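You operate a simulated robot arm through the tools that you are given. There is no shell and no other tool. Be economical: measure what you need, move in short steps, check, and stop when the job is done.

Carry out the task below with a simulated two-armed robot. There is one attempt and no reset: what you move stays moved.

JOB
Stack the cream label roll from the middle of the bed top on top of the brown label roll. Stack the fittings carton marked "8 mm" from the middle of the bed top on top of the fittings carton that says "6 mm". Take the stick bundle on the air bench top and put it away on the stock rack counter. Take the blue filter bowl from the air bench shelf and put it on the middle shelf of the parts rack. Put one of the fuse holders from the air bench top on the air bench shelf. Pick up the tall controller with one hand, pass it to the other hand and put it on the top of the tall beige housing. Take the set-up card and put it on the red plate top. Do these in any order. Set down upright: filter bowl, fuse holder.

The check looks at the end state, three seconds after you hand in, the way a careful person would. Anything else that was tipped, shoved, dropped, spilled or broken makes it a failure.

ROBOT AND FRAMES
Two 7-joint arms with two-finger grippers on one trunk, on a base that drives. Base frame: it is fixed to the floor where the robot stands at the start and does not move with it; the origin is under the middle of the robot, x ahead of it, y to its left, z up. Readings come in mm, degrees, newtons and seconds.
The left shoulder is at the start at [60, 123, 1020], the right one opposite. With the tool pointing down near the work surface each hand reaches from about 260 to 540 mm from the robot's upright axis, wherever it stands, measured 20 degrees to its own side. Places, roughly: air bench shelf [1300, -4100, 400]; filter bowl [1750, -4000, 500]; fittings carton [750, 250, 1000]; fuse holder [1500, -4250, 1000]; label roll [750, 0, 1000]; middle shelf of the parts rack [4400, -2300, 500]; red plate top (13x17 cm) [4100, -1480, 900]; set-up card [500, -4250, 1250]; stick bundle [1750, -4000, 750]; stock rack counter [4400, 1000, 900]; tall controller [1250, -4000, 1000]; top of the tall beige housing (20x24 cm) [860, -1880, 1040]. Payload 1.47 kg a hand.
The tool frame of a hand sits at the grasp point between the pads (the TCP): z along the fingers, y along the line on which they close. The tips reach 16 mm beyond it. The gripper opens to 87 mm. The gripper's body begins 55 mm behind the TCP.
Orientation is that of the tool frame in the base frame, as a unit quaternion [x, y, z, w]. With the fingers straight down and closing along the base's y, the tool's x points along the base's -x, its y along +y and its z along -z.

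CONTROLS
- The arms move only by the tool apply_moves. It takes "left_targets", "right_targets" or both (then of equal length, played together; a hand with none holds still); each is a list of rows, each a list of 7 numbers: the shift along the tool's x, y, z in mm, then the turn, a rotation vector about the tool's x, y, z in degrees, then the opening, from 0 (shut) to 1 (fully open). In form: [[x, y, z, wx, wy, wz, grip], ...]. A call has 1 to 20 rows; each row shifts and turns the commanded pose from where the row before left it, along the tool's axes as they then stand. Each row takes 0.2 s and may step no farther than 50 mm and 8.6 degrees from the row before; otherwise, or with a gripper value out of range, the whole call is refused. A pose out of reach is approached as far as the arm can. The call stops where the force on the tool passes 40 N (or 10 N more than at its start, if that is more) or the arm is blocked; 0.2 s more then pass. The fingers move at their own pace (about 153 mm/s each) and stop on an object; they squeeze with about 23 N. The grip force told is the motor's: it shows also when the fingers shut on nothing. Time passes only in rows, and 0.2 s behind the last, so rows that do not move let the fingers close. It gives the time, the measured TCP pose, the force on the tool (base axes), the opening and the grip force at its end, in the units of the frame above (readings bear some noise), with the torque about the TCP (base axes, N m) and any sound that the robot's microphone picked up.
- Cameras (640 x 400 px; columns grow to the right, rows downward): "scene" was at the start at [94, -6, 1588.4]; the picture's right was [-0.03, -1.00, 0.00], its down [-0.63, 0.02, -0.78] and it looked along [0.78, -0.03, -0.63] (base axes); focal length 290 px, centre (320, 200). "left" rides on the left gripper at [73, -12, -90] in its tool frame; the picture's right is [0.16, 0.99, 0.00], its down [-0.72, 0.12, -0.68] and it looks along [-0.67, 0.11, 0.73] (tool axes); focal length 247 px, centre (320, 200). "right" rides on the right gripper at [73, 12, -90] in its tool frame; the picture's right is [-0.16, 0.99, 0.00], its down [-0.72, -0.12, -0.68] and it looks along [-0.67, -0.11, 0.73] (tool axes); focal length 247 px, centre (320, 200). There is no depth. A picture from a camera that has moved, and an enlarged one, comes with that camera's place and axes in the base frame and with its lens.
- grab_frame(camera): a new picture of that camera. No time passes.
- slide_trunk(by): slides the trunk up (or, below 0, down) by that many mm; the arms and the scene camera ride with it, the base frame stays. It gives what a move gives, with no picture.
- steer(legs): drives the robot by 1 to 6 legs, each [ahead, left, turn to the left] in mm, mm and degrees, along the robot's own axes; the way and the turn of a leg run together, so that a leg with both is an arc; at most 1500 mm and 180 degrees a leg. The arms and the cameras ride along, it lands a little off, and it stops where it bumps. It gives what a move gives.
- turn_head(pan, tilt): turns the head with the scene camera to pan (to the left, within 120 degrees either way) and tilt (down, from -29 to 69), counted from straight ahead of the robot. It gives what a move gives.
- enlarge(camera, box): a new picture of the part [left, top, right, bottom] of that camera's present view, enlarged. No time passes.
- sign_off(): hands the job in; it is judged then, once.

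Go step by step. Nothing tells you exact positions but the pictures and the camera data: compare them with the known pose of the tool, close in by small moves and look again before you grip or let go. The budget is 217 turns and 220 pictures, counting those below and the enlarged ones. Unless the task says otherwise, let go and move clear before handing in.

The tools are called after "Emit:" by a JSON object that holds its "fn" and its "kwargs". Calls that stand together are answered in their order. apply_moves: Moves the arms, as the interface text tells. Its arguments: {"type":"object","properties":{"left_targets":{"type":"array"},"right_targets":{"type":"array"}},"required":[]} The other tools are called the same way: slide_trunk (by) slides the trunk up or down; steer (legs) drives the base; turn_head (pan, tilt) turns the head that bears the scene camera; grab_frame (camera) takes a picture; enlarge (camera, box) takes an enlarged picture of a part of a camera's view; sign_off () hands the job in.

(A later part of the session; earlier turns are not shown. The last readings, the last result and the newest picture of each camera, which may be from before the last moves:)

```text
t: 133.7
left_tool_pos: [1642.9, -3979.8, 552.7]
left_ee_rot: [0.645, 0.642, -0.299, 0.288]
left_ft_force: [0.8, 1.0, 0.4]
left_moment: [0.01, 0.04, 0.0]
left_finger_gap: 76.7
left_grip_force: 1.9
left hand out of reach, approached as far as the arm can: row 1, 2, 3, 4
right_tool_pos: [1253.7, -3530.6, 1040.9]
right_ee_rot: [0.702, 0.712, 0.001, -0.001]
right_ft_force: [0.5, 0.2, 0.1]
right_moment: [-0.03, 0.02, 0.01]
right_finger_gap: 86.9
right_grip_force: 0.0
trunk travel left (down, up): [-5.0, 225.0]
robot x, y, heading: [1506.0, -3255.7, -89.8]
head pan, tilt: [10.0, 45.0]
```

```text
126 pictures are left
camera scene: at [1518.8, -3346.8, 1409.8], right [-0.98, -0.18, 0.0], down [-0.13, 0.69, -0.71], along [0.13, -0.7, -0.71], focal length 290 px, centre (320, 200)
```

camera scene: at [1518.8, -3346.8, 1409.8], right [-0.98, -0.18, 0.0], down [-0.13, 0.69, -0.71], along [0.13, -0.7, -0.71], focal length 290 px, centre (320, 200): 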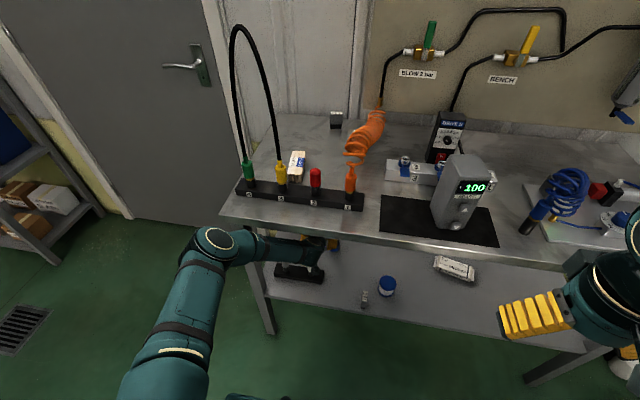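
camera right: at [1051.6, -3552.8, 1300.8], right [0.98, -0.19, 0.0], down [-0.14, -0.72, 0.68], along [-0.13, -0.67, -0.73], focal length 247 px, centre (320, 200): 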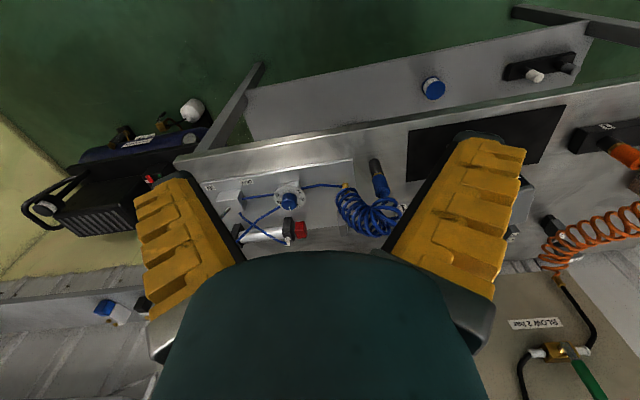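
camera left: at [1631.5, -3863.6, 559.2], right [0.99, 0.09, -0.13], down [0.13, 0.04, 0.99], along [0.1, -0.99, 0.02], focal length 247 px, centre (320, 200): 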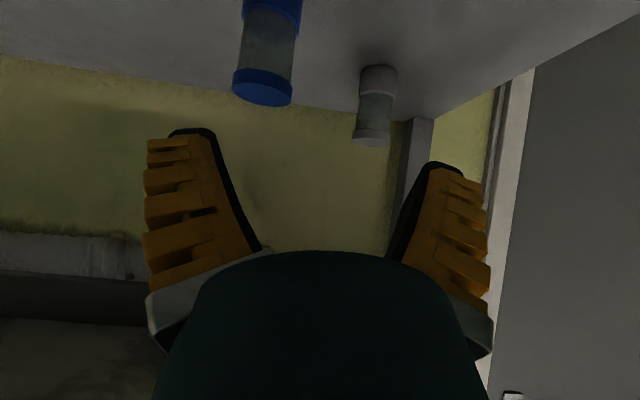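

The arm drifted off target (the flat tilt isn't reachable there). I'll ease the tilt back to 40° and see whether it settles on the commanded line.

Emit:
{"fn": "apply_moves", "kwargs": {"left_targets": [[0, 0, 0, 0, 5, 0, 0.85], [0, 0, 0, 0, 6, 0, 0.85], [0, 0, 0, 0, 0, 0, 0.85]]}}

Emit:
{"fn": "grab_frame", "kwargs": {"camera": "scene"}}

```text
t: 134.7
left_tool_pos: [1637.4, -3953.7, 532.7]
left_ee_rot: [0.677, 0.666, -0.23, 0.214]
left_ft_force: [0.0, 0.3, -0.3]
left_moment: [-0.02, 0.02, -0.02]
left_finger_gap: 76.7
left_grip_force: 2.1
right_tool_pos: [1254.8, -3526.9, 1041.8]
right_ee_rot: [0.702, 0.712, 0.001, -0.002]
right_ft_force: [-1.1, 0.6, 0.1]
right_moment: [0.01, -0.02, 0.04]
right_finger_gap: 86.9
right_grip_force: 0.1
trunk travel left (down, up): [-5.0, 225.0]
robot x, y, heading: [1506.7, -3252.9, -88.9]
head pan, tilt: [10.0, 45.0]
stopped in row 3 (left hand): the arm was blocked; the commanded pose is now the measured one
```

```text
125 pictures are left
camera scene: at [1518.5, -3342.7, 1410.9], right [-0.98, -0.19, 0.0], down [-0.13, 0.69, -0.71], along [0.13, -0.7, -0.71], focal length 290 px, centre (320, 200)
```

scene: 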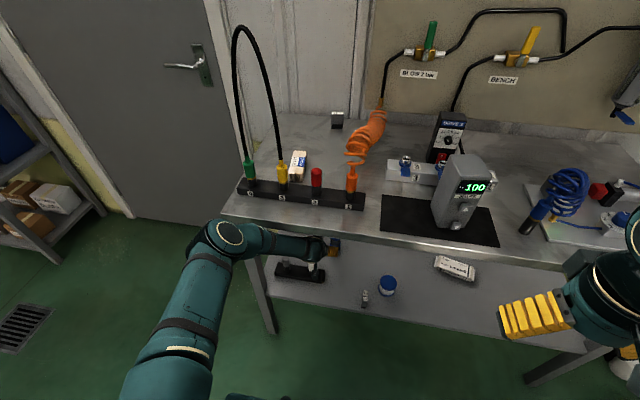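

The forearm is against the bench edge. I'll retract, back out, and look behind me to see how much room there is for a straighter-armed approach from farther away.

Emit:
{"fn": "apply_moves", "kwargs": {"left_targets": [[25, -8, -12, 0, 0, 0, 0.85], [25, -8, -12, 0, 0, 0, 0.85], [25, -8, -12, 0, 0, 0, 0.85]]}}

Emit:
{"fn": "steer", "kwargs": {"legs": [[-60, 0, 0]]}}

Emit:
{"fn": "turn_head", "kwargs": {"pan": 120, "tilt": 40}}

Emit:
{"fn": "grab_frame", "kwargs": {"camera": "scene"}}

Emit:
{"fn": "turn_head", "kwargs": {"pan": -120, "tilt": 40}}

Emit:
{"fn": "grab_frame", "kwargs": {"camera": "scene"}}

```text
t: 135.5
left_tool_pos: [1614.8, -3874.8, 515.7]
left_ee_rot: [0.676, 0.665, -0.231, 0.215]
left_ft_force: [0.6, 0.0, -0.7]
left_moment: [-0.02, 0.01, 0.01]
left_finger_gap: 76.8
left_grip_force: 1.7
right_tool_pos: [1254.7, -3528.8, 1040.6]
right_ee_rot: [0.702, 0.712, 0.002, -0.001]
right_ft_force: [1.0, -0.2, 0.7]
right_moment: [-0.01, -0.03, -0.02]
right_finger_gap: 87.0
right_grip_force: 0.2
trunk travel left (down, up): [-5.0, 225.0]
robot x, y, heading: [1503.7, -3251.8, -89.3]
head pan, tilt: [10.0, 45.0]
```

```text
t: 136.5
left_tool_pos: [1613.0, -3816.3, 516.9]
left_ee_rot: [0.677, 0.665, -0.231, 0.215]
left_ft_force: [0.6, 0.2, 0.3]
left_moment: [0.0, -0.03, -0.01]
left_finger_gap: 76.7
left_grip_force: 2.1
right_tool_pos: [1252.4, -3468.1, 1040.5]
right_ee_rot: [0.703, 0.711, 0.002, -0.001]
right_ft_force: [0.2, 0.3, -0.3]
right_moment: [0.01, 0.0, 0.0]
right_finger_gap: 87.0
right_grip_force: 0.1
trunk travel left (down, up): [-5.0, 225.0]
robot x, y, heading: [1508.0, -3194.7, -89.2]
head pan, tilt: [10.0, 45.0]
```

```text
t: 138.4
left_tool_pos: [1613.3, -3817.3, 516.2]
left_ee_rot: [0.677, 0.666, -0.23, 0.215]
left_ft_force: [-0.2, 0.3, -1.2]
left_moment: [0.01, -0.03, 0.03]
left_finger_gap: 76.8
left_grip_force: 1.9
right_tool_pos: [1253.5, -3468.4, 1039.4]
right_ee_rot: [0.702, 0.712, 0.002, -0.002]
right_ft_force: [-0.5, 0.2, -1.3]
right_moment: [0.01, -0.03, 0.0]
right_finger_gap: 87.1
right_grip_force: 0.0
trunk travel left (down, up): [-5.0, 225.0]
robot x, y, heading: [1503.6, -3192.0, -89.3]
head pan, tilt: [120.0, 40.0]
```

```text
124 pictures are left
camera scene: at [1575.7, -3162.5, 1417.0], right [0.51, -0.86, 0.0], down [-0.55, -0.33, -0.77], along [0.66, 0.39, -0.64], focal length 290 px, centre (320, 200)
```

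scene: 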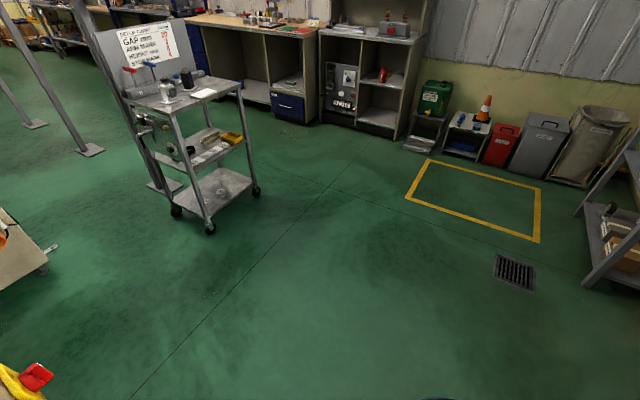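

```text
t: 141.8
left_tool_pos: [1612.5, -3817.5, 516.0]
left_ee_rot: [0.677, 0.665, -0.23, 0.214]
left_ft_force: [-0.1, -0.6, 0.6]
left_moment: [-0.01, -0.02, -0.02]
left_finger_gap: 76.8
left_grip_force: 1.9
right_tool_pos: [1253.0, -3468.9, 1040.0]
right_ee_rot: [0.703, 0.712, 0.002, -0.001]
right_ft_force: [1.1, -0.2, 0.6]
right_moment: [-0.03, -0.03, -0.02]
right_finger_gap: 86.9
right_grip_force: 0.1
trunk travel left (down, up): [-5.0, 225.0]
robot x, y, heading: [1503.5, -3192.1, -89.3]
head pan, tilt: [-120.0, 40.0]
```

```text
123 pictures are left
camera scene: at [1428.5, -3164.1, 1417.0], right [0.49, 0.87, 0.0], down [0.56, -0.31, -0.77], along [-0.67, 0.38, -0.64], focal length 290 px, centre (320, 200)
```

scene: 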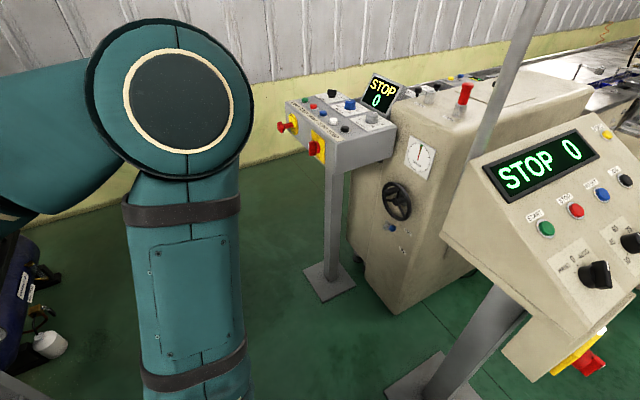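

Behind me it's clear enough (nearest is an e-stop at y≈-2630). I'll back to y≈-3110 and extend the arm straighter there, then drive in with it.

Emit:
{"fn": "steer", "kwargs": {"legs": [[-82, 0, 0]]}}

Emit:
{"fn": "apply_moves", "kwargs": {"left_targets": [[-22.5, -3, 26.7, 0, -3, 0, 0.85], [-21.1, -3, 27.8, 0, -3, 0, 0.85], [-19.6, -3, 28.9, 0, -3, 0, 0.85]]}}

Emit:
{"fn": "turn_head", "kwargs": {"pan": 15, "tilt": 50}}

Emit:
{"fn": "grab_frame", "kwargs": {"camera": "scene"}}

```text
t: 142.8
left_tool_pos: [1611.3, -3733.8, 517.7]
left_ee_rot: [0.677, 0.665, -0.231, 0.214]
left_ft_force: [1.2, 0.7, 0.4]
left_moment: [0.03, -0.01, 0.04]
left_finger_gap: 76.8
left_grip_force: 1.9
right_tool_pos: [1252.6, -3384.7, 1040.3]
right_ee_rot: [0.703, 0.711, 0.001, -0.001]
right_ft_force: [-0.2, -0.2, 0.3]
right_moment: [-0.02, -0.03, 0.01]
right_finger_gap: 87.1
right_grip_force: 0.1
trunk travel left (down, up): [-5.0, 225.0]
robot x, y, heading: [1505.9, -3110.1, -89.4]
head pan, tilt: [-120.0, 40.0]
```

```text
t: 143.7
left_tool_pos: [1599.5, -3837.4, 489.6]
left_ee_rot: [0.656, 0.646, -0.283, 0.267]
left_ft_force: [-0.2, -1.2, -1.0]
left_moment: [-0.01, -0.04, 0.0]
left_finger_gap: 76.5
left_grip_force: 2.2
right_tool_pos: [1251.4, -3386.9, 1039.9]
right_ee_rot: [0.702, 0.712, 0.001, -0.001]
right_ft_force: [-0.2, -0.8, 1.0]
right_moment: [-0.05, -0.01, 0.0]
right_finger_gap: 87.1
right_grip_force: 0.0
trunk travel left (down, up): [-5.0, 225.0]
robot x, y, heading: [1503.7, -3108.3, -89.4]
head pan, tilt: [-120.0, 40.0]
```

```text
t: 145.8
left_tool_pos: [1598.5, -3836.0, 489.4]
left_ee_rot: [0.657, 0.646, -0.283, 0.265]
left_ft_force: [0.3, 0.8, -0.1]
left_moment: [0.0, 0.02, -0.01]
left_finger_gap: 76.8
left_grip_force: 2.0
right_tool_pos: [1251.5, -3386.5, 1039.0]
right_ee_rot: [0.703, 0.711, 0.001, -0.001]
right_ft_force: [-0.4, 0.0, -0.5]
right_moment: [-0.01, 0.02, -0.02]
right_finger_gap: 87.0
right_grip_force: 0.1
trunk travel left (down, up): [-5.0, 225.0]
robot x, y, heading: [1503.7, -3109.1, -89.5]
head pan, tilt: [15.0, 50.0]
```

```text
122 pictures are left
camera scene: at [1522.4, -3197.4, 1402.9], right [-0.96, -0.27, 0.0], down [-0.21, 0.74, -0.64], along [0.17, -0.62, -0.77], focal length 290 px, centre (320, 200)
```

scene: 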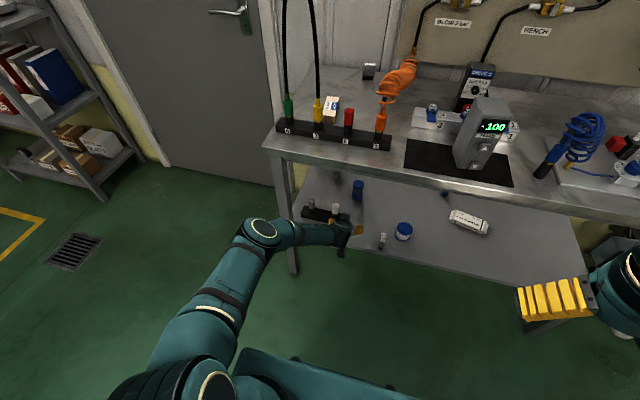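

That works: no reach warning and the elbow is well clear of the bench. Continuing to extend.

Emit:
{"fn": "apply_moves", "kwargs": {"left_targets": [[-18.1, 0, 29.9, 0, -3, 0, 0.85], [-16.5, 0, 30.8, 0, -3, 0, 0.85], [-14.8, 0, 31.6, 0, -3, 0, 0.85]]}}

Emit:
{"fn": "grab_frame", "kwargs": {"camera": "scene"}}

Emit:
{"fn": "grab_frame", "kwargs": {"camera": "left"}}

```text
t: 146.6
left_tool_pos: [1605.2, -3891.5, 484.7]
left_ee_rot: [0.639, 0.631, -0.319, 0.304]
left_ft_force: [0.3, 0.8, 0.0]
left_moment: [0.0, 0.03, 0.02]
left_finger_gap: 77.0
left_grip_force: 1.6
left hand out of reach, approached as far as the arm can: row 2, 3
right_tool_pos: [1252.1, -3385.9, 1040.6]
right_ee_rot: [0.703, 0.712, 0.001, -0.001]
right_ft_force: [-0.2, 0.2, 0.2]
right_moment: [0.01, 0.01, 0.02]
right_finger_gap: 87.2
right_grip_force: 0.0
trunk travel left (down, up): [-5.0, 225.0]
robot x, y, heading: [1506.9, -3109.5, -89.3]
head pan, tilt: [15.0, 50.0]
```

```text
121 pictures are left
camera scene: at [1522.1, -3197.4, 1402.9], right [-0.96, -0.27, 0.0], down [-0.21, 0.74, -0.64], along [0.17, -0.62, -0.77], focal length 290 px, centre (320, 200)
```

scene: 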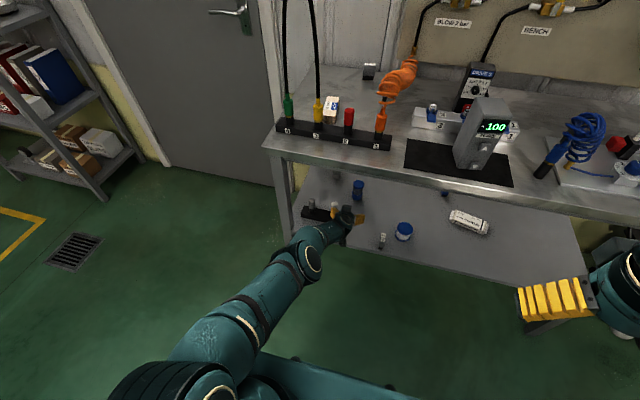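

```text
120 pictures are left
camera left: at [1595.5, -3775.5, 483.4], right [0.99, 0.08, -0.14], down [0.13, 0.09, 0.99], along [0.09, -0.99, 0.08], focal length 247 px, centre (320, 200)
```

left: 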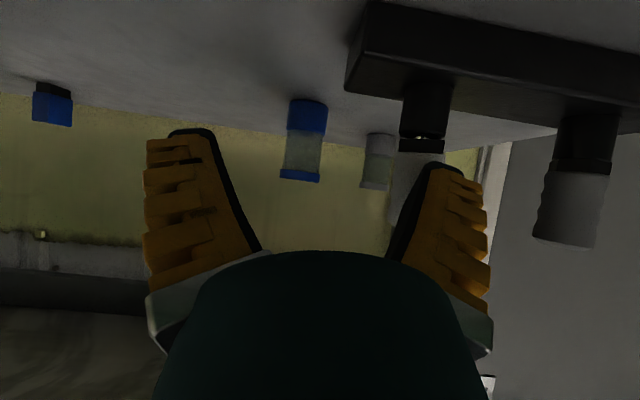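

The arm is now nearly straight and low. I'll pull in just inside the reach limit at z≈470 and centre on x≈1593, then drive in partway.

Emit:
{"fn": "apply_moves", "kwargs": {"left_targets": [[18, -3, -29, 0, 2, 0, 0.8], [18, -3, -29, 0, 2, 0, 0.8], [0, 0, 0, 0, 0, 0, 0.8]]}}

Emit:
{"fn": "steer", "kwargs": {"legs": [[100, 0, 0]]}}

Emit:
{"fn": "grab_frame", "kwargs": {"camera": "left"}}

Emit:
{"fn": "grab_frame", "kwargs": {"camera": "scene"}}

```text
t: 147.4
left_tool_pos: [1605.2, -3891.6, 484.6]
left_ee_rot: [0.638, 0.631, -0.319, 0.305]
left_ft_force: [-0.1, 0.1, 0.0]
left_moment: [0.01, 0.0, 0.0]
left_finger_gap: 73.0
left_grip_force: 1.9
left hand out of reach, approached as far as the arm can: row 1, 2
right_tool_pos: [1253.5, -3386.1, 1040.4]
right_ee_rot: [0.703, 0.711, 0.001, -0.001]
right_ft_force: [0.7, 0.4, 0.5]
right_moment: [0.02, -0.02, -0.02]
right_finger_gap: 87.0
right_grip_force: 0.0
trunk travel left (down, up): [-5.0, 225.0]
robot x, y, heading: [1506.4, -3112.1, -89.3]
head pan, tilt: [15.0, 50.0]
```

```text
t: 148.2
left_tool_pos: [1598.0, -3907.4, 485.8]
left_ee_rot: [0.641, 0.629, -0.321, 0.302]
left_ft_force: [-6.2, 19.9, 18.1]
left_moment: [-0.41, -0.91, 1.22]
left_finger_gap: 82.4
left_grip_force: 8.6
right_tool_pos: [1253.0, -3401.8, 1039.9]
right_ee_rot: [0.703, 0.712, 0.001, 0.0]
right_ft_force: [0.0, 0.0, 0.3]
right_moment: [0.0, 0.01, 0.01]
right_finger_gap: 86.6
right_grip_force: 0.1
trunk travel left (down, up): [-5.0, 225.0]
robot x, y, heading: [1501.3, -3124.0, -89.5]
head pan, tilt: [15.0, 50.0]
stopped in leg 1: the force on the tool passed its limit at 77 N (the readings are from after the stop); the commanded pose is now the measured one
```

```text
119 pictures are left
camera left: at [1589.6, -3791.4, 484.6], right [0.99, 0.07, -0.14], down [0.14, 0.09, 0.99], along [0.08, -0.99, 0.08], focal length 247 px, centre (320, 200)
```

left: 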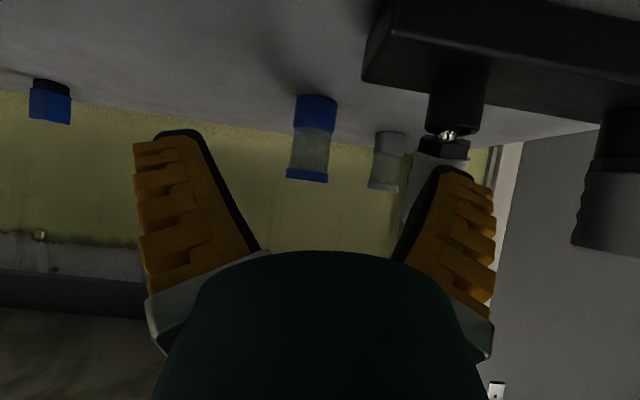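

```text
118 pictures are left
camera scene: at [1521.9, -3212.3, 1403.0], right [-0.96, -0.27, 0.0], down [-0.21, 0.74, -0.64], along [0.17, -0.62, -0.76], focal length 290 px, centre (320, 200)
```

scene: 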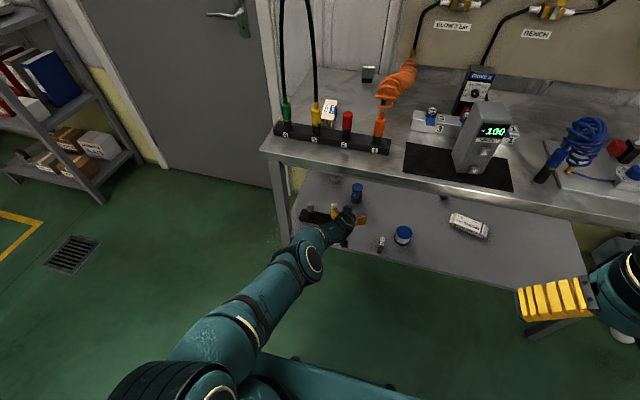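

The left finger caught the white peg. I'll back straight out and check whether it has been disturbed.

Emit:
{"fn": "steer", "kwargs": {"legs": [[-40, 0, 0]]}}

Emit:
{"fn": "grab_frame", "kwargs": {"camera": "left"}}

Emit:
{"fn": "enlarge", "kwargs": {"camera": "scene", "box": [280, 160, 440, 260]}}

```text
t: 149.1
left_tool_pos: [1599.1, -3868.5, 483.8]
left_ee_rot: [0.641, 0.629, -0.321, 0.301]
left_ft_force: [-0.1, -0.3, 0.3]
left_moment: [0.01, 0.0, 0.01]
left_finger_gap: 73.1
left_grip_force: 2.7
right_tool_pos: [1251.3, -3364.8, 1040.4]
right_ee_rot: [0.703, 0.711, 0.001, -0.001]
right_ft_force: [-0.4, 0.3, 0.3]
right_moment: [-0.01, -0.03, -0.02]
right_finger_gap: 87.1
right_grip_force: 0.0
trunk travel left (down, up): [-5.0, 225.0]
robot x, y, heading: [1503.8, -3088.7, -89.3]
head pan, tilt: [15.0, 50.0]
```

```text
117 pictures are left
camera left: at [1591.1, -3752.1, 483.2], right [0.99, 0.07, -0.14], down [0.14, 0.09, 0.99], along [0.08, -0.99, 0.08], focal length 247 px, centre (320, 200)
```

left: 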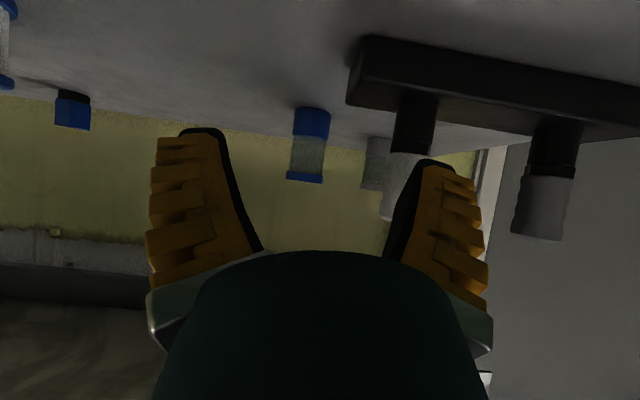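

```text
4.00 times, centred on (360, 210) of scene
camera zoom: at [1522.1, -3174.7, 1403.0], right [-0.96, -0.27, 0.0], down [-0.21, 0.74, -0.64], along [0.17, -0.62, -0.77], focal length 1160 px, centre (160, 160)
```

zoom: 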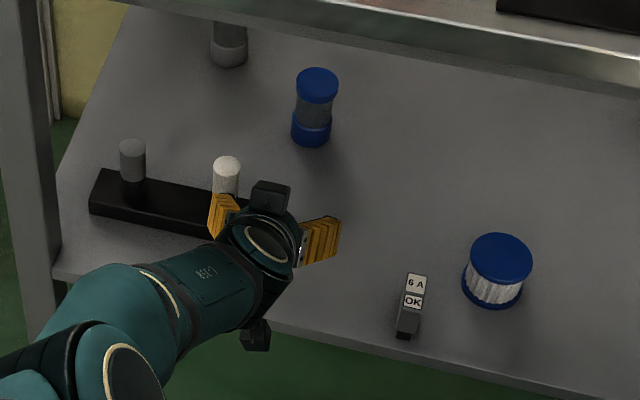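

The peg sprang back and stands upright as before. I'll pass farther right of it (x≈1590) with the fingers narrower, and recheck before driving in.

Emit:
{"fn": "apply_moves", "kwargs": {"left_targets": [[10, -5, -5, 0, 0.5, 0, 0.68], [10, -5, -5, 0, 0.5, 0, 0.68], [0, 0, 0, 0, 0, 0, 0.68]]}}

Emit:
{"fn": "grab_frame", "kwargs": {"camera": "left"}}

```text
t: 149.9
left_tool_pos: [1590.8, -3847.1, 473.1]
left_ee_rot: [0.643, 0.633, -0.314, 0.295]
left_ft_force: [-0.1, 0.2, -0.4]
left_moment: [-0.02, 0.0, 0.0]
left_finger_gap: 63.7
left_grip_force: 3.4
right_tool_pos: [1251.8, -3364.2, 1041.2]
right_ee_rot: [0.702, 0.712, 0.002, -0.001]
right_ft_force: [0.1, 0.1, -0.2]
right_moment: [-0.01, 0.0, -0.01]
right_finger_gap: 87.0
right_grip_force: 0.0
trunk travel left (down, up): [-5.0, 225.0]
robot x, y, heading: [1501.5, -3089.5, -89.6]
head pan, tilt: [15.0, 50.0]
```

```text
115 pictures are left
camera left: at [1581.6, -3731.2, 475.2], right [0.99, 0.07, -0.14], down [0.14, 0.07, 0.99], along [0.08, -0.99, 0.06], focal length 247 px, centre (320, 200)
```

left: 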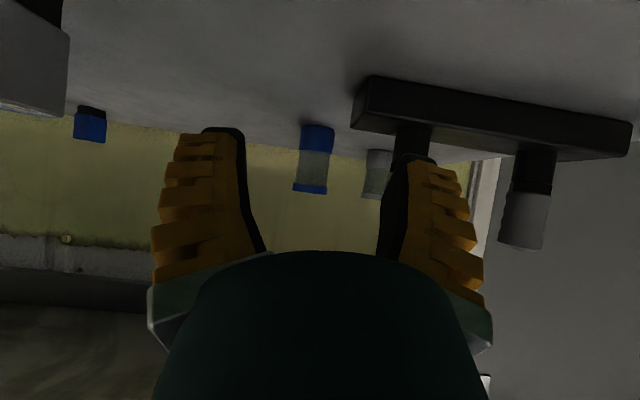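

Clearance to the peg looks like about 10 mm; I'll shift 4 mm further right and narrow the fingers before driving in part way.

Emit:
{"fn": "apply_moves", "kwargs": {"left_targets": [[0, -4, 0, 0, 0, 0, 0.6], [0, 0, 0, 0, 0, 0, 0.6]]}}

Emit:
{"fn": "steer", "kwargs": {"legs": [[95, 0, 0]]}}

Emit:
{"fn": "grab_frame", "kwargs": {"camera": "left"}}

Emit:
{"fn": "grab_frame", "kwargs": {"camera": "scene"}}

```text
t: 150.5
left_tool_pos: [1586.2, -3847.6, 474.6]
left_ee_rot: [0.643, 0.633, -0.314, 0.295]
left_ft_force: [0.1, 0.0, -0.5]
left_moment: [-0.02, -0.01, 0.0]
left_finger_gap: 57.3
left_grip_force: 4.2
right_tool_pos: [1251.8, -3363.5, 1040.8]
right_ee_rot: [0.703, 0.711, 0.001, -0.001]
right_ft_force: [0.6, -0.4, -0.1]
right_moment: [0.01, 0.02, -0.01]
right_finger_gap: 87.0
right_grip_force: 0.0
trunk travel left (down, up): [-5.0, 225.0]
robot x, y, heading: [1500.5, -3085.5, -89.2]
head pan, tilt: [15.0, 50.0]
```

```text
t: 151.7
left_tool_pos: [1590.3, -3942.2, 474.1]
left_ee_rot: [0.643, 0.633, -0.315, 0.295]
left_ft_force: [0.4, 0.1, -0.9]
left_moment: [-0.01, 0.03, 0.01]
left_finger_gap: 57.4
left_grip_force: 4.2
right_tool_pos: [1254.4, -3458.8, 1040.3]
right_ee_rot: [0.701, 0.713, 0.002, -0.001]
right_ft_force: [-0.3, 0.3, 0.0]
right_moment: [0.0, 0.0, 0.01]
right_finger_gap: 87.1
right_grip_force: 0.0
trunk travel left (down, up): [-5.0, 225.0]
robot x, y, heading: [1505.1, -3184.8, -89.4]
head pan, tilt: [15.0, 50.0]
```

```text
114 pictures are left
camera left: at [1580.4, -3825.8, 475.1], right [0.99, 0.08, -0.14], down [0.14, 0.07, 0.99], along [0.09, -0.99, 0.06], focal length 247 px, centre (320, 200)
```

left: 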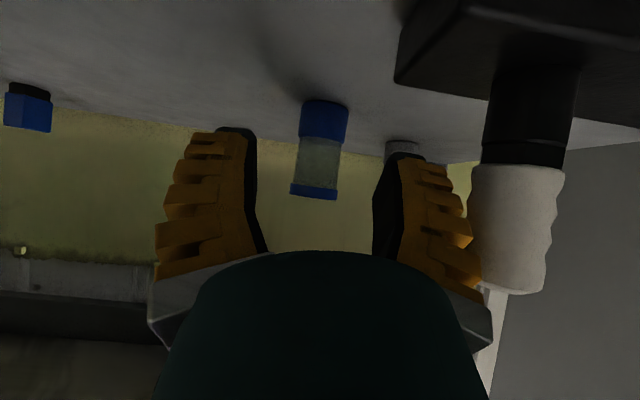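

```text
113 pictures are left
camera scene: at [1523.7, -3271.3, 1402.7], right [-0.96, -0.27, 0.0], down [-0.21, 0.74, -0.64], along [0.17, -0.62, -0.77], focal length 290 px, centre (320, 200)
```

scene: 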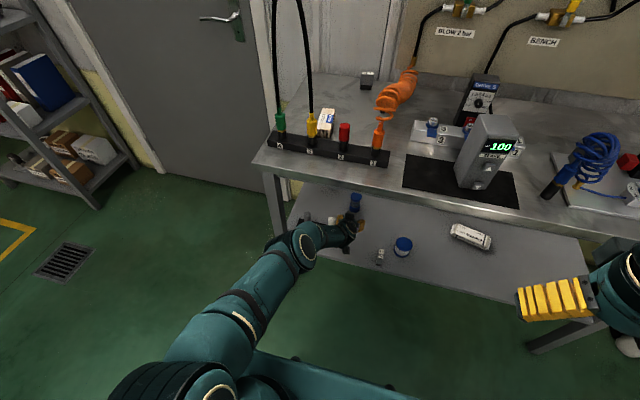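

Clear of the peg now, with the bowl straight ahead. Driving in another 95 mm.

Emit:
{"fn": "steer", "kwargs": {"legs": [[92, 0, 0]]}}

Emit:
{"fn": "grab_frame", "kwargs": {"camera": "left"}}

Emit:
{"fn": "grab_frame", "kwargs": {"camera": "scene"}}

```text
t: 152.8
left_tool_pos: [1592.1, -4027.2, 473.6]
left_ee_rot: [0.642, 0.634, -0.314, 0.296]
left_ft_force: [0.6, -0.1, 0.0]
left_moment: [0.0, -0.02, 0.02]
left_finger_gap: 57.1
left_grip_force: 3.3
right_tool_pos: [1256.0, -3546.8, 1040.5]
right_ee_rot: [0.701, 0.713, 0.001, -0.002]
right_ft_force: [1.2, -0.6, -0.2]
right_moment: [0.0, 0.02, 0.02]
right_finger_gap: 87.1
right_grip_force: 0.0
trunk travel left (down, up): [-5.0, 225.0]
robot x, y, heading: [1501.0, -3270.8, -89.2]
head pan, tilt: [15.0, 50.0]
```

```text
112 pictures are left
camera left: at [1582.5, -3912.0, 475.1], right [0.99, 0.08, -0.14], down [0.14, 0.07, 0.99], along [0.09, -0.99, 0.06], focal length 247 px, centre (320, 200)
```

left: 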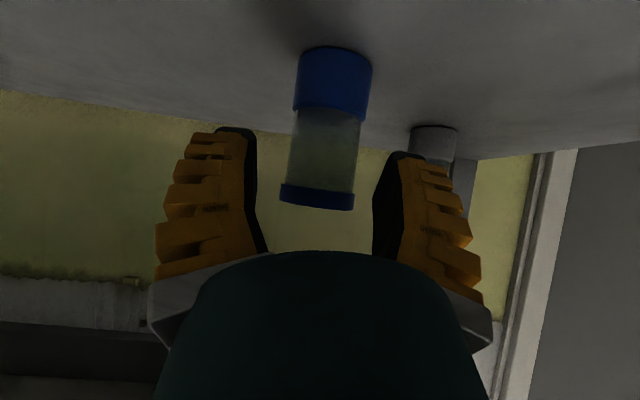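

```text
111 pictures are left
camera scene: at [1525.0, -3357.6, 1402.7], right [-0.96, -0.27, 0.0], down [-0.21, 0.74, -0.64], along [0.18, -0.62, -0.77], focal length 290 px, centre (320, 200)
```

scene: 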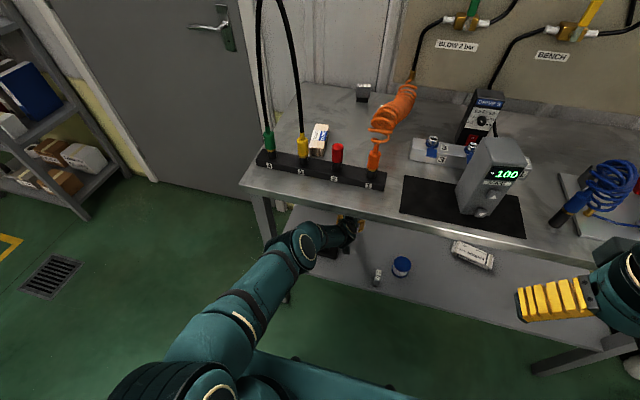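

The bowl is about 6 mm left of centre and I'm a little high. I'll shift, lower 14 mm, then drive the last 50 mm.

Emit:
{"fn": "apply_moves", "kwargs": {"left_targets": [[5, 3, 4, 0, 0, 0, 0.65], [6, 3, 4.5, 0, 0, 0, 0.65], [0, 0, 0, 0, 0, 0, 0.65]]}}

Emit:
{"fn": "steer", "kwargs": {"legs": [[30, 0, 0]]}}

Emit:
{"fn": "grab_frame", "kwargs": {"camera": "left"}}

```text
t: 153.6
left_tool_pos: [1598.0, -4028.0, 459.5]
left_ee_rot: [0.642, 0.634, -0.314, 0.296]
left_ft_force: [-0.4, -0.8, 0.6]
left_moment: [0.0, 0.02, 0.04]
left_finger_gap: 61.4
left_grip_force: 3.6
right_tool_pos: [1254.9, -3546.9, 1041.4]
right_ee_rot: [0.701, 0.713, 0.002, -0.001]
right_ft_force: [-0.5, -0.4, 0.2]
right_moment: [-0.01, 0.0, -0.03]
right_finger_gap: 86.8
right_grip_force: 0.0
trunk travel left (down, up): [-5.0, 225.0]
robot x, y, heading: [1507.4, -3265.8, -89.3]
head pan, tilt: [15.0, 50.0]
```

```text
t: 154.4
left_tool_pos: [1598.7, -4057.1, 458.1]
left_ee_rot: [0.642, 0.635, -0.313, 0.296]
left_ft_force: [-0.2, -0.4, -0.3]
left_moment: [0.0, 0.03, -0.02]
left_finger_gap: 61.2
left_grip_force: 3.1
right_tool_pos: [1255.1, -3577.6, 1038.8]
right_ee_rot: [0.702, 0.712, 0.002, -0.001]
right_ft_force: [0.2, -0.2, -0.8]
right_moment: [0.02, 0.03, -0.02]
right_finger_gap: 87.0
right_grip_force: 0.1
trunk travel left (down, up): [-5.0, 225.0]
robot x, y, heading: [1505.1, -3298.5, -89.2]
head pan, tilt: [15.0, 50.0]
```

```text
110 pictures are left
camera left: at [1588.8, -3941.9, 459.7], right [0.99, 0.08, -0.14], down [0.14, 0.07, 0.99], along [0.09, -0.99, 0.06], focal length 247 px, centre (320, 200)
```

left: 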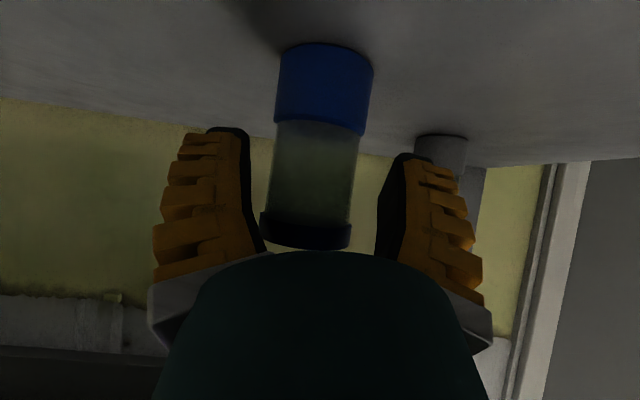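

Well centred. Last 22 mm, then grip.

Emit:
{"fn": "steer", "kwargs": {"legs": [[22, 0, 0]]}}

Emit:
{"fn": "apply_moves", "kwargs": {"left_targets": [[0, 0, 0, 0, 0, 0, 0.4], [0, 0, 0, 0, 0, 0, 0], [0, 0, 0, 0, 0, 0, 0], [0, 0, 0, 0, 0, 0, 0]]}}

Emit:
{"fn": "grab_frame", "kwargs": {"camera": "left"}}

```text
t: 155.2
left_tool_pos: [1600.1, -4080.0, 459.2]
left_ee_rot: [0.642, 0.634, -0.314, 0.296]
left_ft_force: [0.5, 1.3, -0.3]
left_moment: [0.02, 0.01, -0.01]
left_finger_gap: 61.5
left_grip_force: 3.4
right_tool_pos: [1256.3, -3599.5, 1039.7]
right_ee_rot: [0.701, 0.713, 0.002, -0.002]
right_ft_force: [-0.9, -0.9, -0.1]
right_moment: [0.05, 0.01, 0.0]
right_finger_gap: 86.9
right_grip_force: 0.0
trunk travel left (down, up): [-5.0, 225.0]
robot x, y, heading: [1506.5, -3318.2, -89.1]
head pan, tilt: [15.0, 50.0]
```

```text
t: 156.2
left_tool_pos: [1599.5, -4079.9, 459.4]
left_ee_rot: [0.642, 0.634, -0.313, 0.296]
left_ft_force: [0.3, 0.4, -1.0]
left_moment: [-0.02, -0.02, 0.02]
left_finger_gap: 45.5
left_grip_force: 22.5
right_tool_pos: [1256.9, -3599.2, 1039.9]
right_ee_rot: [0.701, 0.713, 0.001, -0.001]
right_ft_force: [-0.4, 0.2, 0.0]
right_moment: [-0.01, 0.0, 0.0]
right_finger_gap: 87.1
right_grip_force: 0.0
trunk travel left (down, up): [-5.0, 225.0]
robot x, y, heading: [1507.6, -3319.2, -88.9]
head pan, tilt: [15.0, 50.0]
```

```text
109 pictures are left
camera left: at [1589.3, -3963.7, 460.2], right [0.99, 0.08, -0.14], down [0.14, 0.07, 0.99], along [0.09, -0.99, 0.06], focal length 247 px, centre (320, 200)
```

left: 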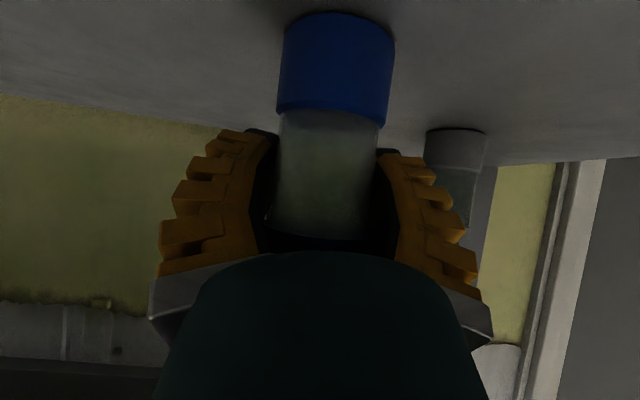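

The bowl is gripped (45.5 mm). I'll lift it 25 mm, shift right to clear the peg, and back out.

Emit:
{"fn": "apply_moves", "kwargs": {"left_targets": [[-6.5, 0, -5.2, 0, 0, 0, 0], [-6.5, 0, -5.2, 0, 0, 0, 0], [-6.5, 0, -5.2, 0, 0, 0, 0], [0, -7, 0, 0, 0, 0, 0], [0, -7, 0, 0, 0, 0, 0]]}}

Emit:
{"fn": "grab_frame", "kwargs": {"camera": "left"}}

Emit:
{"fn": "steer", "kwargs": {"legs": [[-100, 0, 0]]}}

Emit:
{"fn": "grab_frame", "kwargs": {"camera": "left"}}

```text
t: 157.6
left_tool_pos: [1574.0, -4052.6, 458.2]
left_ee_rot: [0.651, 0.639, -0.304, 0.277]
left_ft_force: [0.3, 0.2, -0.5]
left_moment: [-0.01, -0.03, -0.01]
left_finger_gap: 45.2
left_grip_force: 24.0
right_tool_pos: [1258.2, -3596.7, 1041.6]
right_ee_rot: [0.7, 0.714, 0.001, -0.002]
right_ft_force: [-0.4, -0.1, -0.3]
right_moment: [-0.04, 0.0, -0.01]
right_finger_gap: 86.9
right_grip_force: 0.0
trunk travel left (down, up): [-5.0, 225.0]
robot x, y, heading: [1505.5, -3323.1, -89.1]
head pan, tilt: [15.0, 50.0]
stopped in row 5 (left hand): the arm was blocked; the commanded pose is now the measured one
```

```text
108 pictures are left
camera left: at [1565.7, -3936.3, 465.0], right [0.99, 0.07, -0.15], down [0.15, 0.02, 0.99], along [0.08, -1.0, 0.01], focal length 247 px, centre (320, 200)
```

left: 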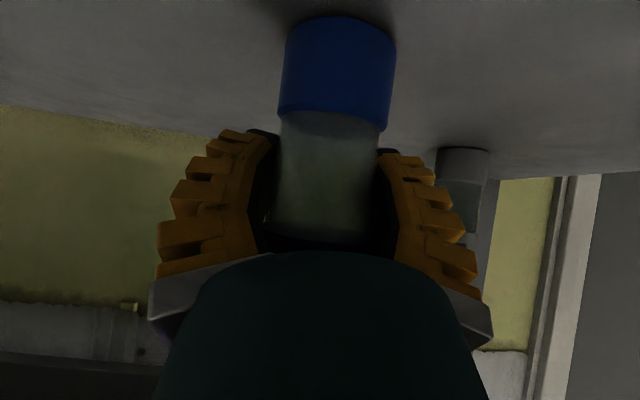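

```text
t: 158.8
left_tool_pos: [1572.7, -3952.9, 459.7]
left_ee_rot: [0.649, 0.638, -0.306, 0.279]
left_ft_force: [0.2, -0.5, 0.2]
left_moment: [-0.02, -0.04, 0.02]
left_finger_gap: 45.3
left_grip_force: 23.4
right_tool_pos: [1255.8, -3496.9, 1041.3]
right_ee_rot: [0.701, 0.713, 0.001, -0.001]
right_ft_force: [-0.2, -0.3, 0.1]
right_moment: [-0.07, 0.0, 0.0]
right_finger_gap: 86.9
right_grip_force: 0.1
trunk travel left (down, up): [-5.0, 225.0]
robot x, y, heading: [1508.8, -3220.2, -89.1]
head pan, tilt: [15.0, 50.0]
```

```text
107 pictures are left
camera left: at [1564.8, -3837.3, 465.7], right [0.99, 0.07, -0.15], down [0.14, 0.03, 0.99], along [0.08, -1.0, 0.02], focal length 247 px, centre (320, 200)
```

left: 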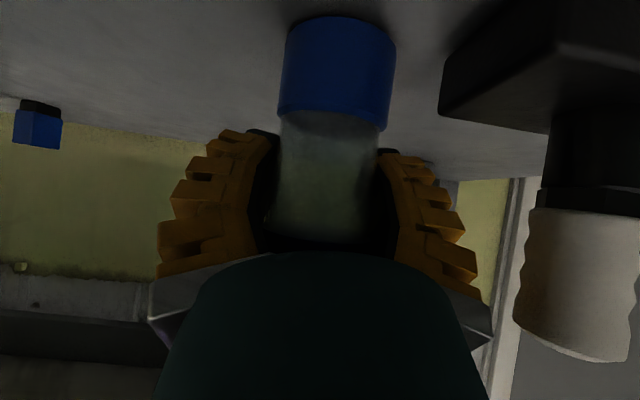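

It dragged slightly instead of lifting because the forearm was at the bench edge, but the bowl is still held upright. Now that I'm 100 mm farther back, I'll lift it and continue out.

Emit:
{"fn": "apply_moves", "kwargs": {"left_targets": [[-6.2, 0, -5.5, 0, 0, 0, 0], [-6.2, 0, -5.5, 0, 0, 0, 0], [-6.2, 0, -5.5, 0, 0, 0, 0], [0, 0, 0, 0, 0, 0, 0]]}}

Emit:
{"fn": "steer", "kwargs": {"legs": [[-110, 0, 0]]}}

Emit:
{"fn": "grab_frame", "kwargs": {"camera": "scene"}}

Emit:
{"fn": "grab_frame", "kwargs": {"camera": "left"}}

```text
t: 159.8
left_tool_pos: [1573.8, -3952.1, 482.9]
left_ee_rot: [0.65, 0.638, -0.305, 0.277]
left_ft_force: [-0.5, -0.1, -0.2]
left_moment: [-0.01, -0.01, -0.03]
left_finger_gap: 45.2
left_grip_force: 22.7
right_tool_pos: [1255.2, -3496.1, 1040.5]
right_ee_rot: [0.7, 0.714, 0.001, -0.002]
right_ft_force: [0.2, -0.1, 0.4]
right_moment: [0.01, 0.01, -0.05]
right_finger_gap: 86.9
right_grip_force: 0.0
trunk travel left (down, up): [-5.0, 225.0]
robot x, y, heading: [1506.7, -3220.4, -88.9]
head pan, tilt: [15.0, 50.0]
```

```text
t: 160.9
left_tool_pos: [1568.0, -3842.1, 483.8]
left_ee_rot: [0.652, 0.636, -0.307, 0.278]
left_ft_force: [-0.2, -0.5, 0.0]
left_moment: [0.01, 0.02, -0.03]
left_finger_gap: 44.9
left_grip_force: 23.2
right_tool_pos: [1252.1, -3382.7, 1039.9]
right_ee_rot: [0.703, 0.711, 0.001, -0.001]
right_ft_force: [-0.2, 1.2, 0.1]
right_moment: [-0.02, 0.0, 0.0]
right_finger_gap: 87.0
right_grip_force: 0.1
trunk travel left (down, up): [-5.0, 225.0]
robot x, y, heading: [1505.6, -3105.9, -89.1]
head pan, tilt: [15.0, 50.0]
```

```text
106 pictures are left
camera scene: at [1522.4, -3194.3, 1403.0], right [-0.96, -0.27, 0.0], down [-0.21, 0.74, -0.64], along [0.17, -0.62, -0.77], focal length 290 px, centre (320, 200)
```

scene: 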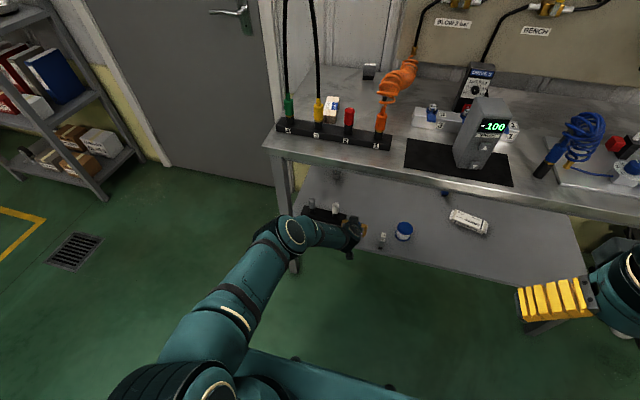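

```text
105 pictures are left
camera left: at [1560.4, -3725.7, 489.4], right [0.99, 0.07, -0.15], down [0.15, 0.03, 0.99], along [0.07, -1.0, 0.02], focal length 247 px, centre (320, 200)
```

left: 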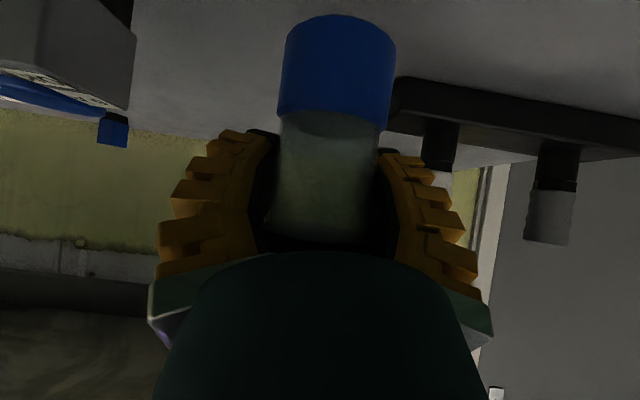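

The bowl is out safely. I'll fold the arm in, raise the trunk, and shift left to fetch the stick bundle with the right hand.

Emit:
{"fn": "apply_moves", "kwargs": {"left_targets": [[15.6, 0, -39.8, 0, 0, 0, 0], [15.6, 0, -39.8, 0, 0, 0, 0], [15.6, 0, -39.8, 0, 0, 0, 0], [15.6, 0, -39.8, 0, 0, 0, 0], [15.6, 0, -39.8, 0, 0, 0, 0]]}}

Emit:
{"fn": "slide_trunk", "kwargs": {"by": 170}}

Emit:
{"fn": "steer", "kwargs": {"legs": [[0, 350, -1], [300, 0, 0]]}}

Emit:
{"fn": "turn_head", "kwargs": {"pan": -10, "tilt": 45}}

Emit:
{"fn": "grab_frame", "kwargs": {"camera": "scene"}}

Emit:
{"fn": "grab_frame", "kwargs": {"camera": "right"}}

```text
t: 162.2
left_tool_pos: [1544.3, -3676.5, 540.8]
left_ee_rot: [0.65, 0.638, -0.302, 0.281]
left_ft_force: [0.2, 1.0, -0.9]
left_moment: [0.01, 0.02, 0.02]
left_finger_gap: 44.7
left_grip_force: 23.0
left hand out of reach, approached as far as the arm can: row 1, 2, 3, 4, 5
right_tool_pos: [1252.5, -3385.3, 1039.5]
right_ee_rot: [0.703, 0.712, 0.001, -0.001]
right_ft_force: [0.4, 0.1, 0.2]
right_moment: [0.03, -0.02, -0.01]
right_finger_gap: 86.9
right_grip_force: 0.1
trunk travel left (down, up): [-5.0, 225.0]
robot x, y, heading: [1506.0, -3106.8, -89.2]
head pan, tilt: [15.0, 50.0]
```

```text
t: 164.1
left_tool_pos: [1543.4, -3678.7, 710.0]
left_ee_rot: [0.652, 0.638, -0.302, 0.279]
left_ft_force: [-0.2, -0.4, -1.1]
left_moment: [-0.01, -0.02, -0.03]
left_finger_gap: 44.6
left_grip_force: 23.0
right_tool_pos: [1252.3, -3383.7, 1210.0]
right_ee_rot: [0.703, 0.711, 0.001, -0.001]
right_ft_force: [-0.2, 0.4, -0.4]
right_moment: [-0.01, 0.01, 0.02]
right_finger_gap: 87.3
right_grip_force: 0.1
trunk travel left (down, up): [-175.0, 55.0]
robot x, y, heading: [1501.7, -3110.5, -89.5]
head pan, tilt: [15.0, 50.0]
```

```text
t: 168.7
left_tool_pos: [1887.2, -3790.4, 701.6]
left_ee_rot: [0.664, 0.635, -0.293, 0.265]
left_ft_force: [-2.0, 6.9, -5.1]
left_moment: [0.06, -0.14, -0.21]
left_finger_gap: 44.2
left_grip_force: 23.2
right_tool_pos: [1602.9, -3507.6, 1211.2]
right_ee_rot: [0.707, 0.707, 0.002, -0.001]
right_ft_force: [-0.3, 0.0, 0.6]
right_moment: [0.04, 0.02, -0.02]
right_finger_gap: 86.8
right_grip_force: 0.0
trunk travel left (down, up): [-175.0, 55.0]
robot x, y, heading: [1859.7, -3234.2, -90.2]
head pan, tilt: [15.0, 50.0]
stopped in leg 2: the force on the tool passed its limit at 138 N (the readings are from after the stop); the commanded pose is now the measured one
```

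```text
t: 169.6
left_tool_pos: [1886.1, -3790.7, 702.7]
left_ee_rot: [0.664, 0.634, -0.294, 0.266]
left_ft_force: [-0.9, 17.5, -8.6]
left_moment: [0.08, -0.23, -0.54]
left_finger_gap: 43.7
left_grip_force: 22.9
right_tool_pos: [1600.8, -3506.9, 1210.8]
right_ee_rot: [0.708, 0.707, 0.001, -0.002]
right_ft_force: [-1.0, -0.1, 0.3]
right_moment: [-0.02, 0.01, 0.01]
right_finger_gap: 87.3
right_grip_force: 0.1
trunk travel left (down, up): [-175.0, 55.0]
robot x, y, heading: [1856.5, -3238.4, -90.0]
head pan, tilt: [-10.0, 45.0]
```

```text
104 pictures are left
camera scene: at [1840.1, -3327.7, 1579.7], right [-0.98, 0.18, 0.0], down [0.12, 0.7, -0.71], along [-0.12, -0.7, -0.71], focal length 290 px, centre (320, 200)
```

scene: 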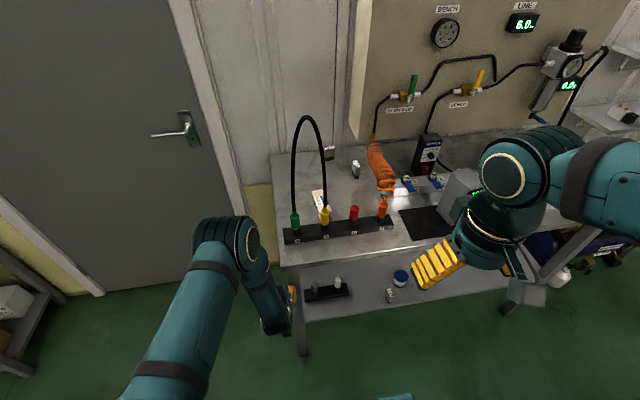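

```text
103 pictures are left
camera right: at [1613.1, -3434.8, 1299.6], right [0.99, -0.16, 0.0], down [-0.12, -0.73, 0.68], along [-0.11, -0.67, -0.74], focal length 247 px, centre (320, 200)
```

right: 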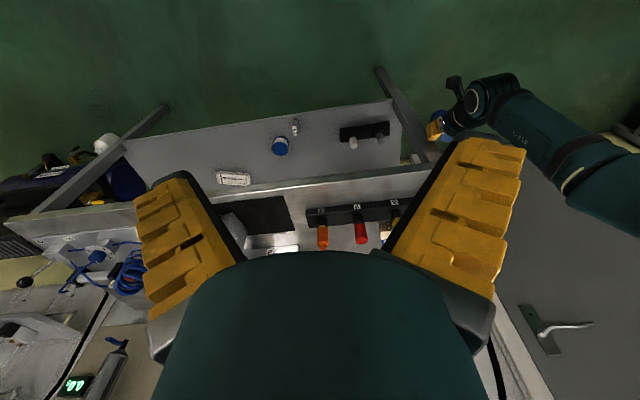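

The left hand hadn't retracted and touched the bench end. Backing off at once and checking the bench.

Emit:
{"fn": "steer", "kwargs": {"legs": [[-100, 0, 0]]}}

Emit:
{"fn": "grab_frame", "kwargs": {"camera": "left"}}

Emit:
{"fn": "grab_frame", "kwargs": {"camera": "scene"}}

Emit:
{"fn": "enlarge", "kwargs": {"camera": "scene", "box": [260, 130, 516, 290]}}

```text
t: 170.7
left_tool_pos: [1884.9, -3695.0, 704.2]
left_ee_rot: [0.662, 0.634, -0.296, 0.268]
left_ft_force: [-0.6, -0.9, -0.6]
left_moment: [0.02, -0.04, -0.02]
left_finger_gap: 43.9
left_grip_force: 23.0
right_tool_pos: [1602.0, -3408.7, 1210.7]
right_ee_rot: [0.708, 0.706, 0.002, -0.001]
right_ft_force: [0.6, -0.8, 0.9]
right_moment: [0.0, 0.02, 0.05]
right_finger_gap: 86.9
right_grip_force: 0.0
trunk travel left (down, up): [-175.0, 55.0]
robot x, y, heading: [1853.3, -3138.7, -90.1]
head pan, tilt: [-10.0, 45.0]
```

```text
102 pictures are left
camera left: at [1880.8, -3579.5, 713.4], right [0.99, 0.05, -0.14], down [0.14, 0.0, 0.99], along [0.05, -1.0, -0.01], focal length 247 px, centre (320, 200)
```

left: 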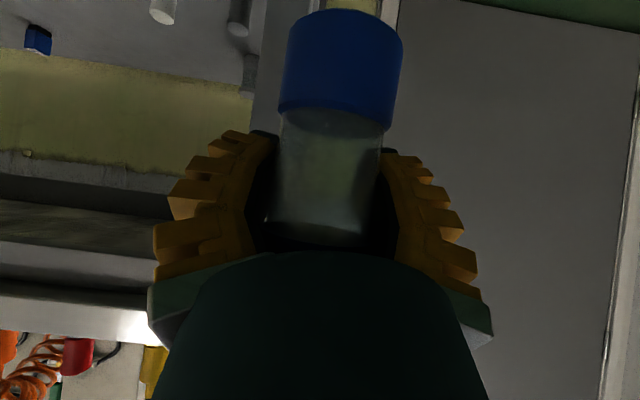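

```text
101 pictures are left
camera scene: at [1840.5, -3229.6, 1579.9], right [-0.98, 0.18, 0.0], down [0.13, 0.7, -0.71], along [-0.13, -0.7, -0.71], focal length 290 px, centre (320, 200)
```

scene: 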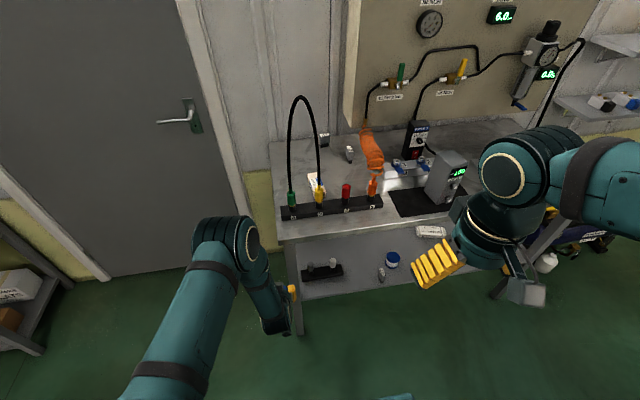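

```text
2.50 times, centred on (388, 210) of scene
camera zoom: at [1840.5, -3229.6, 1579.9], right [-0.98, 0.18, 0.0], down [0.13, 0.7, -0.71], along [-0.13, -0.7, -0.71], focal length 725 px, centre (150, 175)
```

zoom: 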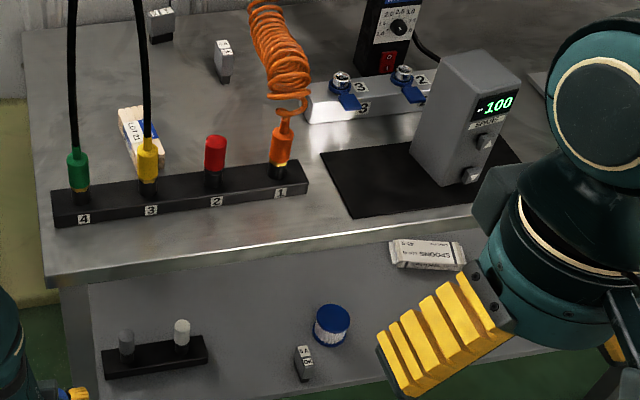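

Everything on the bench is still in place. I'll fold the left arm properly (less tilt, up and in) before approaching again.

Emit:
{"fn": "apply_moves", "kwargs": {"left_targets": [[0, 0, 0, 0, 7, 0, 0], [0, 0, 0, 0, 7, 0, 0], [0, 0, 0, 0, 7, 0, 0], [0, 0, 0, 0, 6, 0, 0], [-13, 10, -37, 0, 0, 0, 0], [-13, 10, -37, 0, 0, 0, 0], [-13, 10, -37, 0, 0, 0, 0], [-13, 10, -37, 0, 0, 0, 0], [-13, 20, -37, 0, 0, 0, 0], [-13, 20, -37, 0, 0, 0, 0], [37, 10, -13, 0, 0, 0, 0], [37, 10, -13, 0, 0, 0, 0], [37, 10, -13, 0, 0, 0, 0], [37, 10, -13, 0, 0, 0, 0], [37, 0, -13, 0, 0, 0, 0]]}}

Emit:
{"fn": "grab_frame", "kwargs": {"camera": "left"}}

```text
t: 173.9
left_tool_pos: [2018.0, -3530.2, 932.4]
left_ee_rot: [0.714, 0.678, -0.134, 0.111]
left_ft_force: [-0.1, -0.6, -0.4]
left_moment: [-0.02, 0.01, 0.0]
left_finger_gap: 43.9
left_grip_force: 23.3
left hand out of reach, approached as far as the arm can: row 15
right_tool_pos: [1600.3, -3411.1, 1209.3]
right_ee_rot: [0.708, 0.706, 0.002, -0.002]
right_ft_force: [-0.1, 0.3, 0.4]
right_moment: [0.0, -0.02, 0.01]
right_finger_gap: 87.2
right_grip_force: 0.1
trunk travel left (down, up): [-175.0, 55.0]
robot x, y, heading: [1854.3, -3134.4, -90.5]
head pan, tilt: [-10.0, 45.0]
```

```text
99 pictures are left
camera left: at [2011.8, -3430.7, 992.8], right [0.99, 0.09, -0.07], down [0.11, -0.45, 0.88], along [0.05, -0.89, -0.46], focal length 247 px, centre (320, 200)
```

left: 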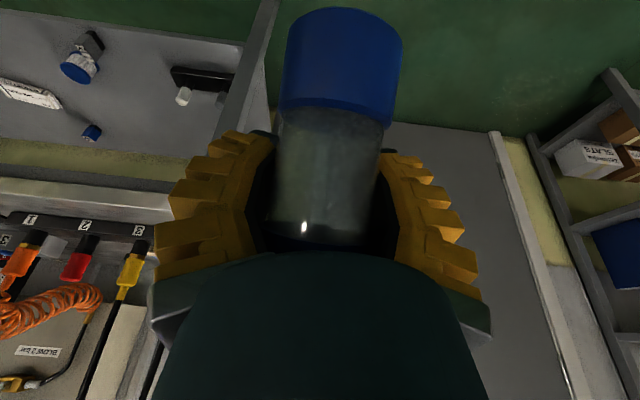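

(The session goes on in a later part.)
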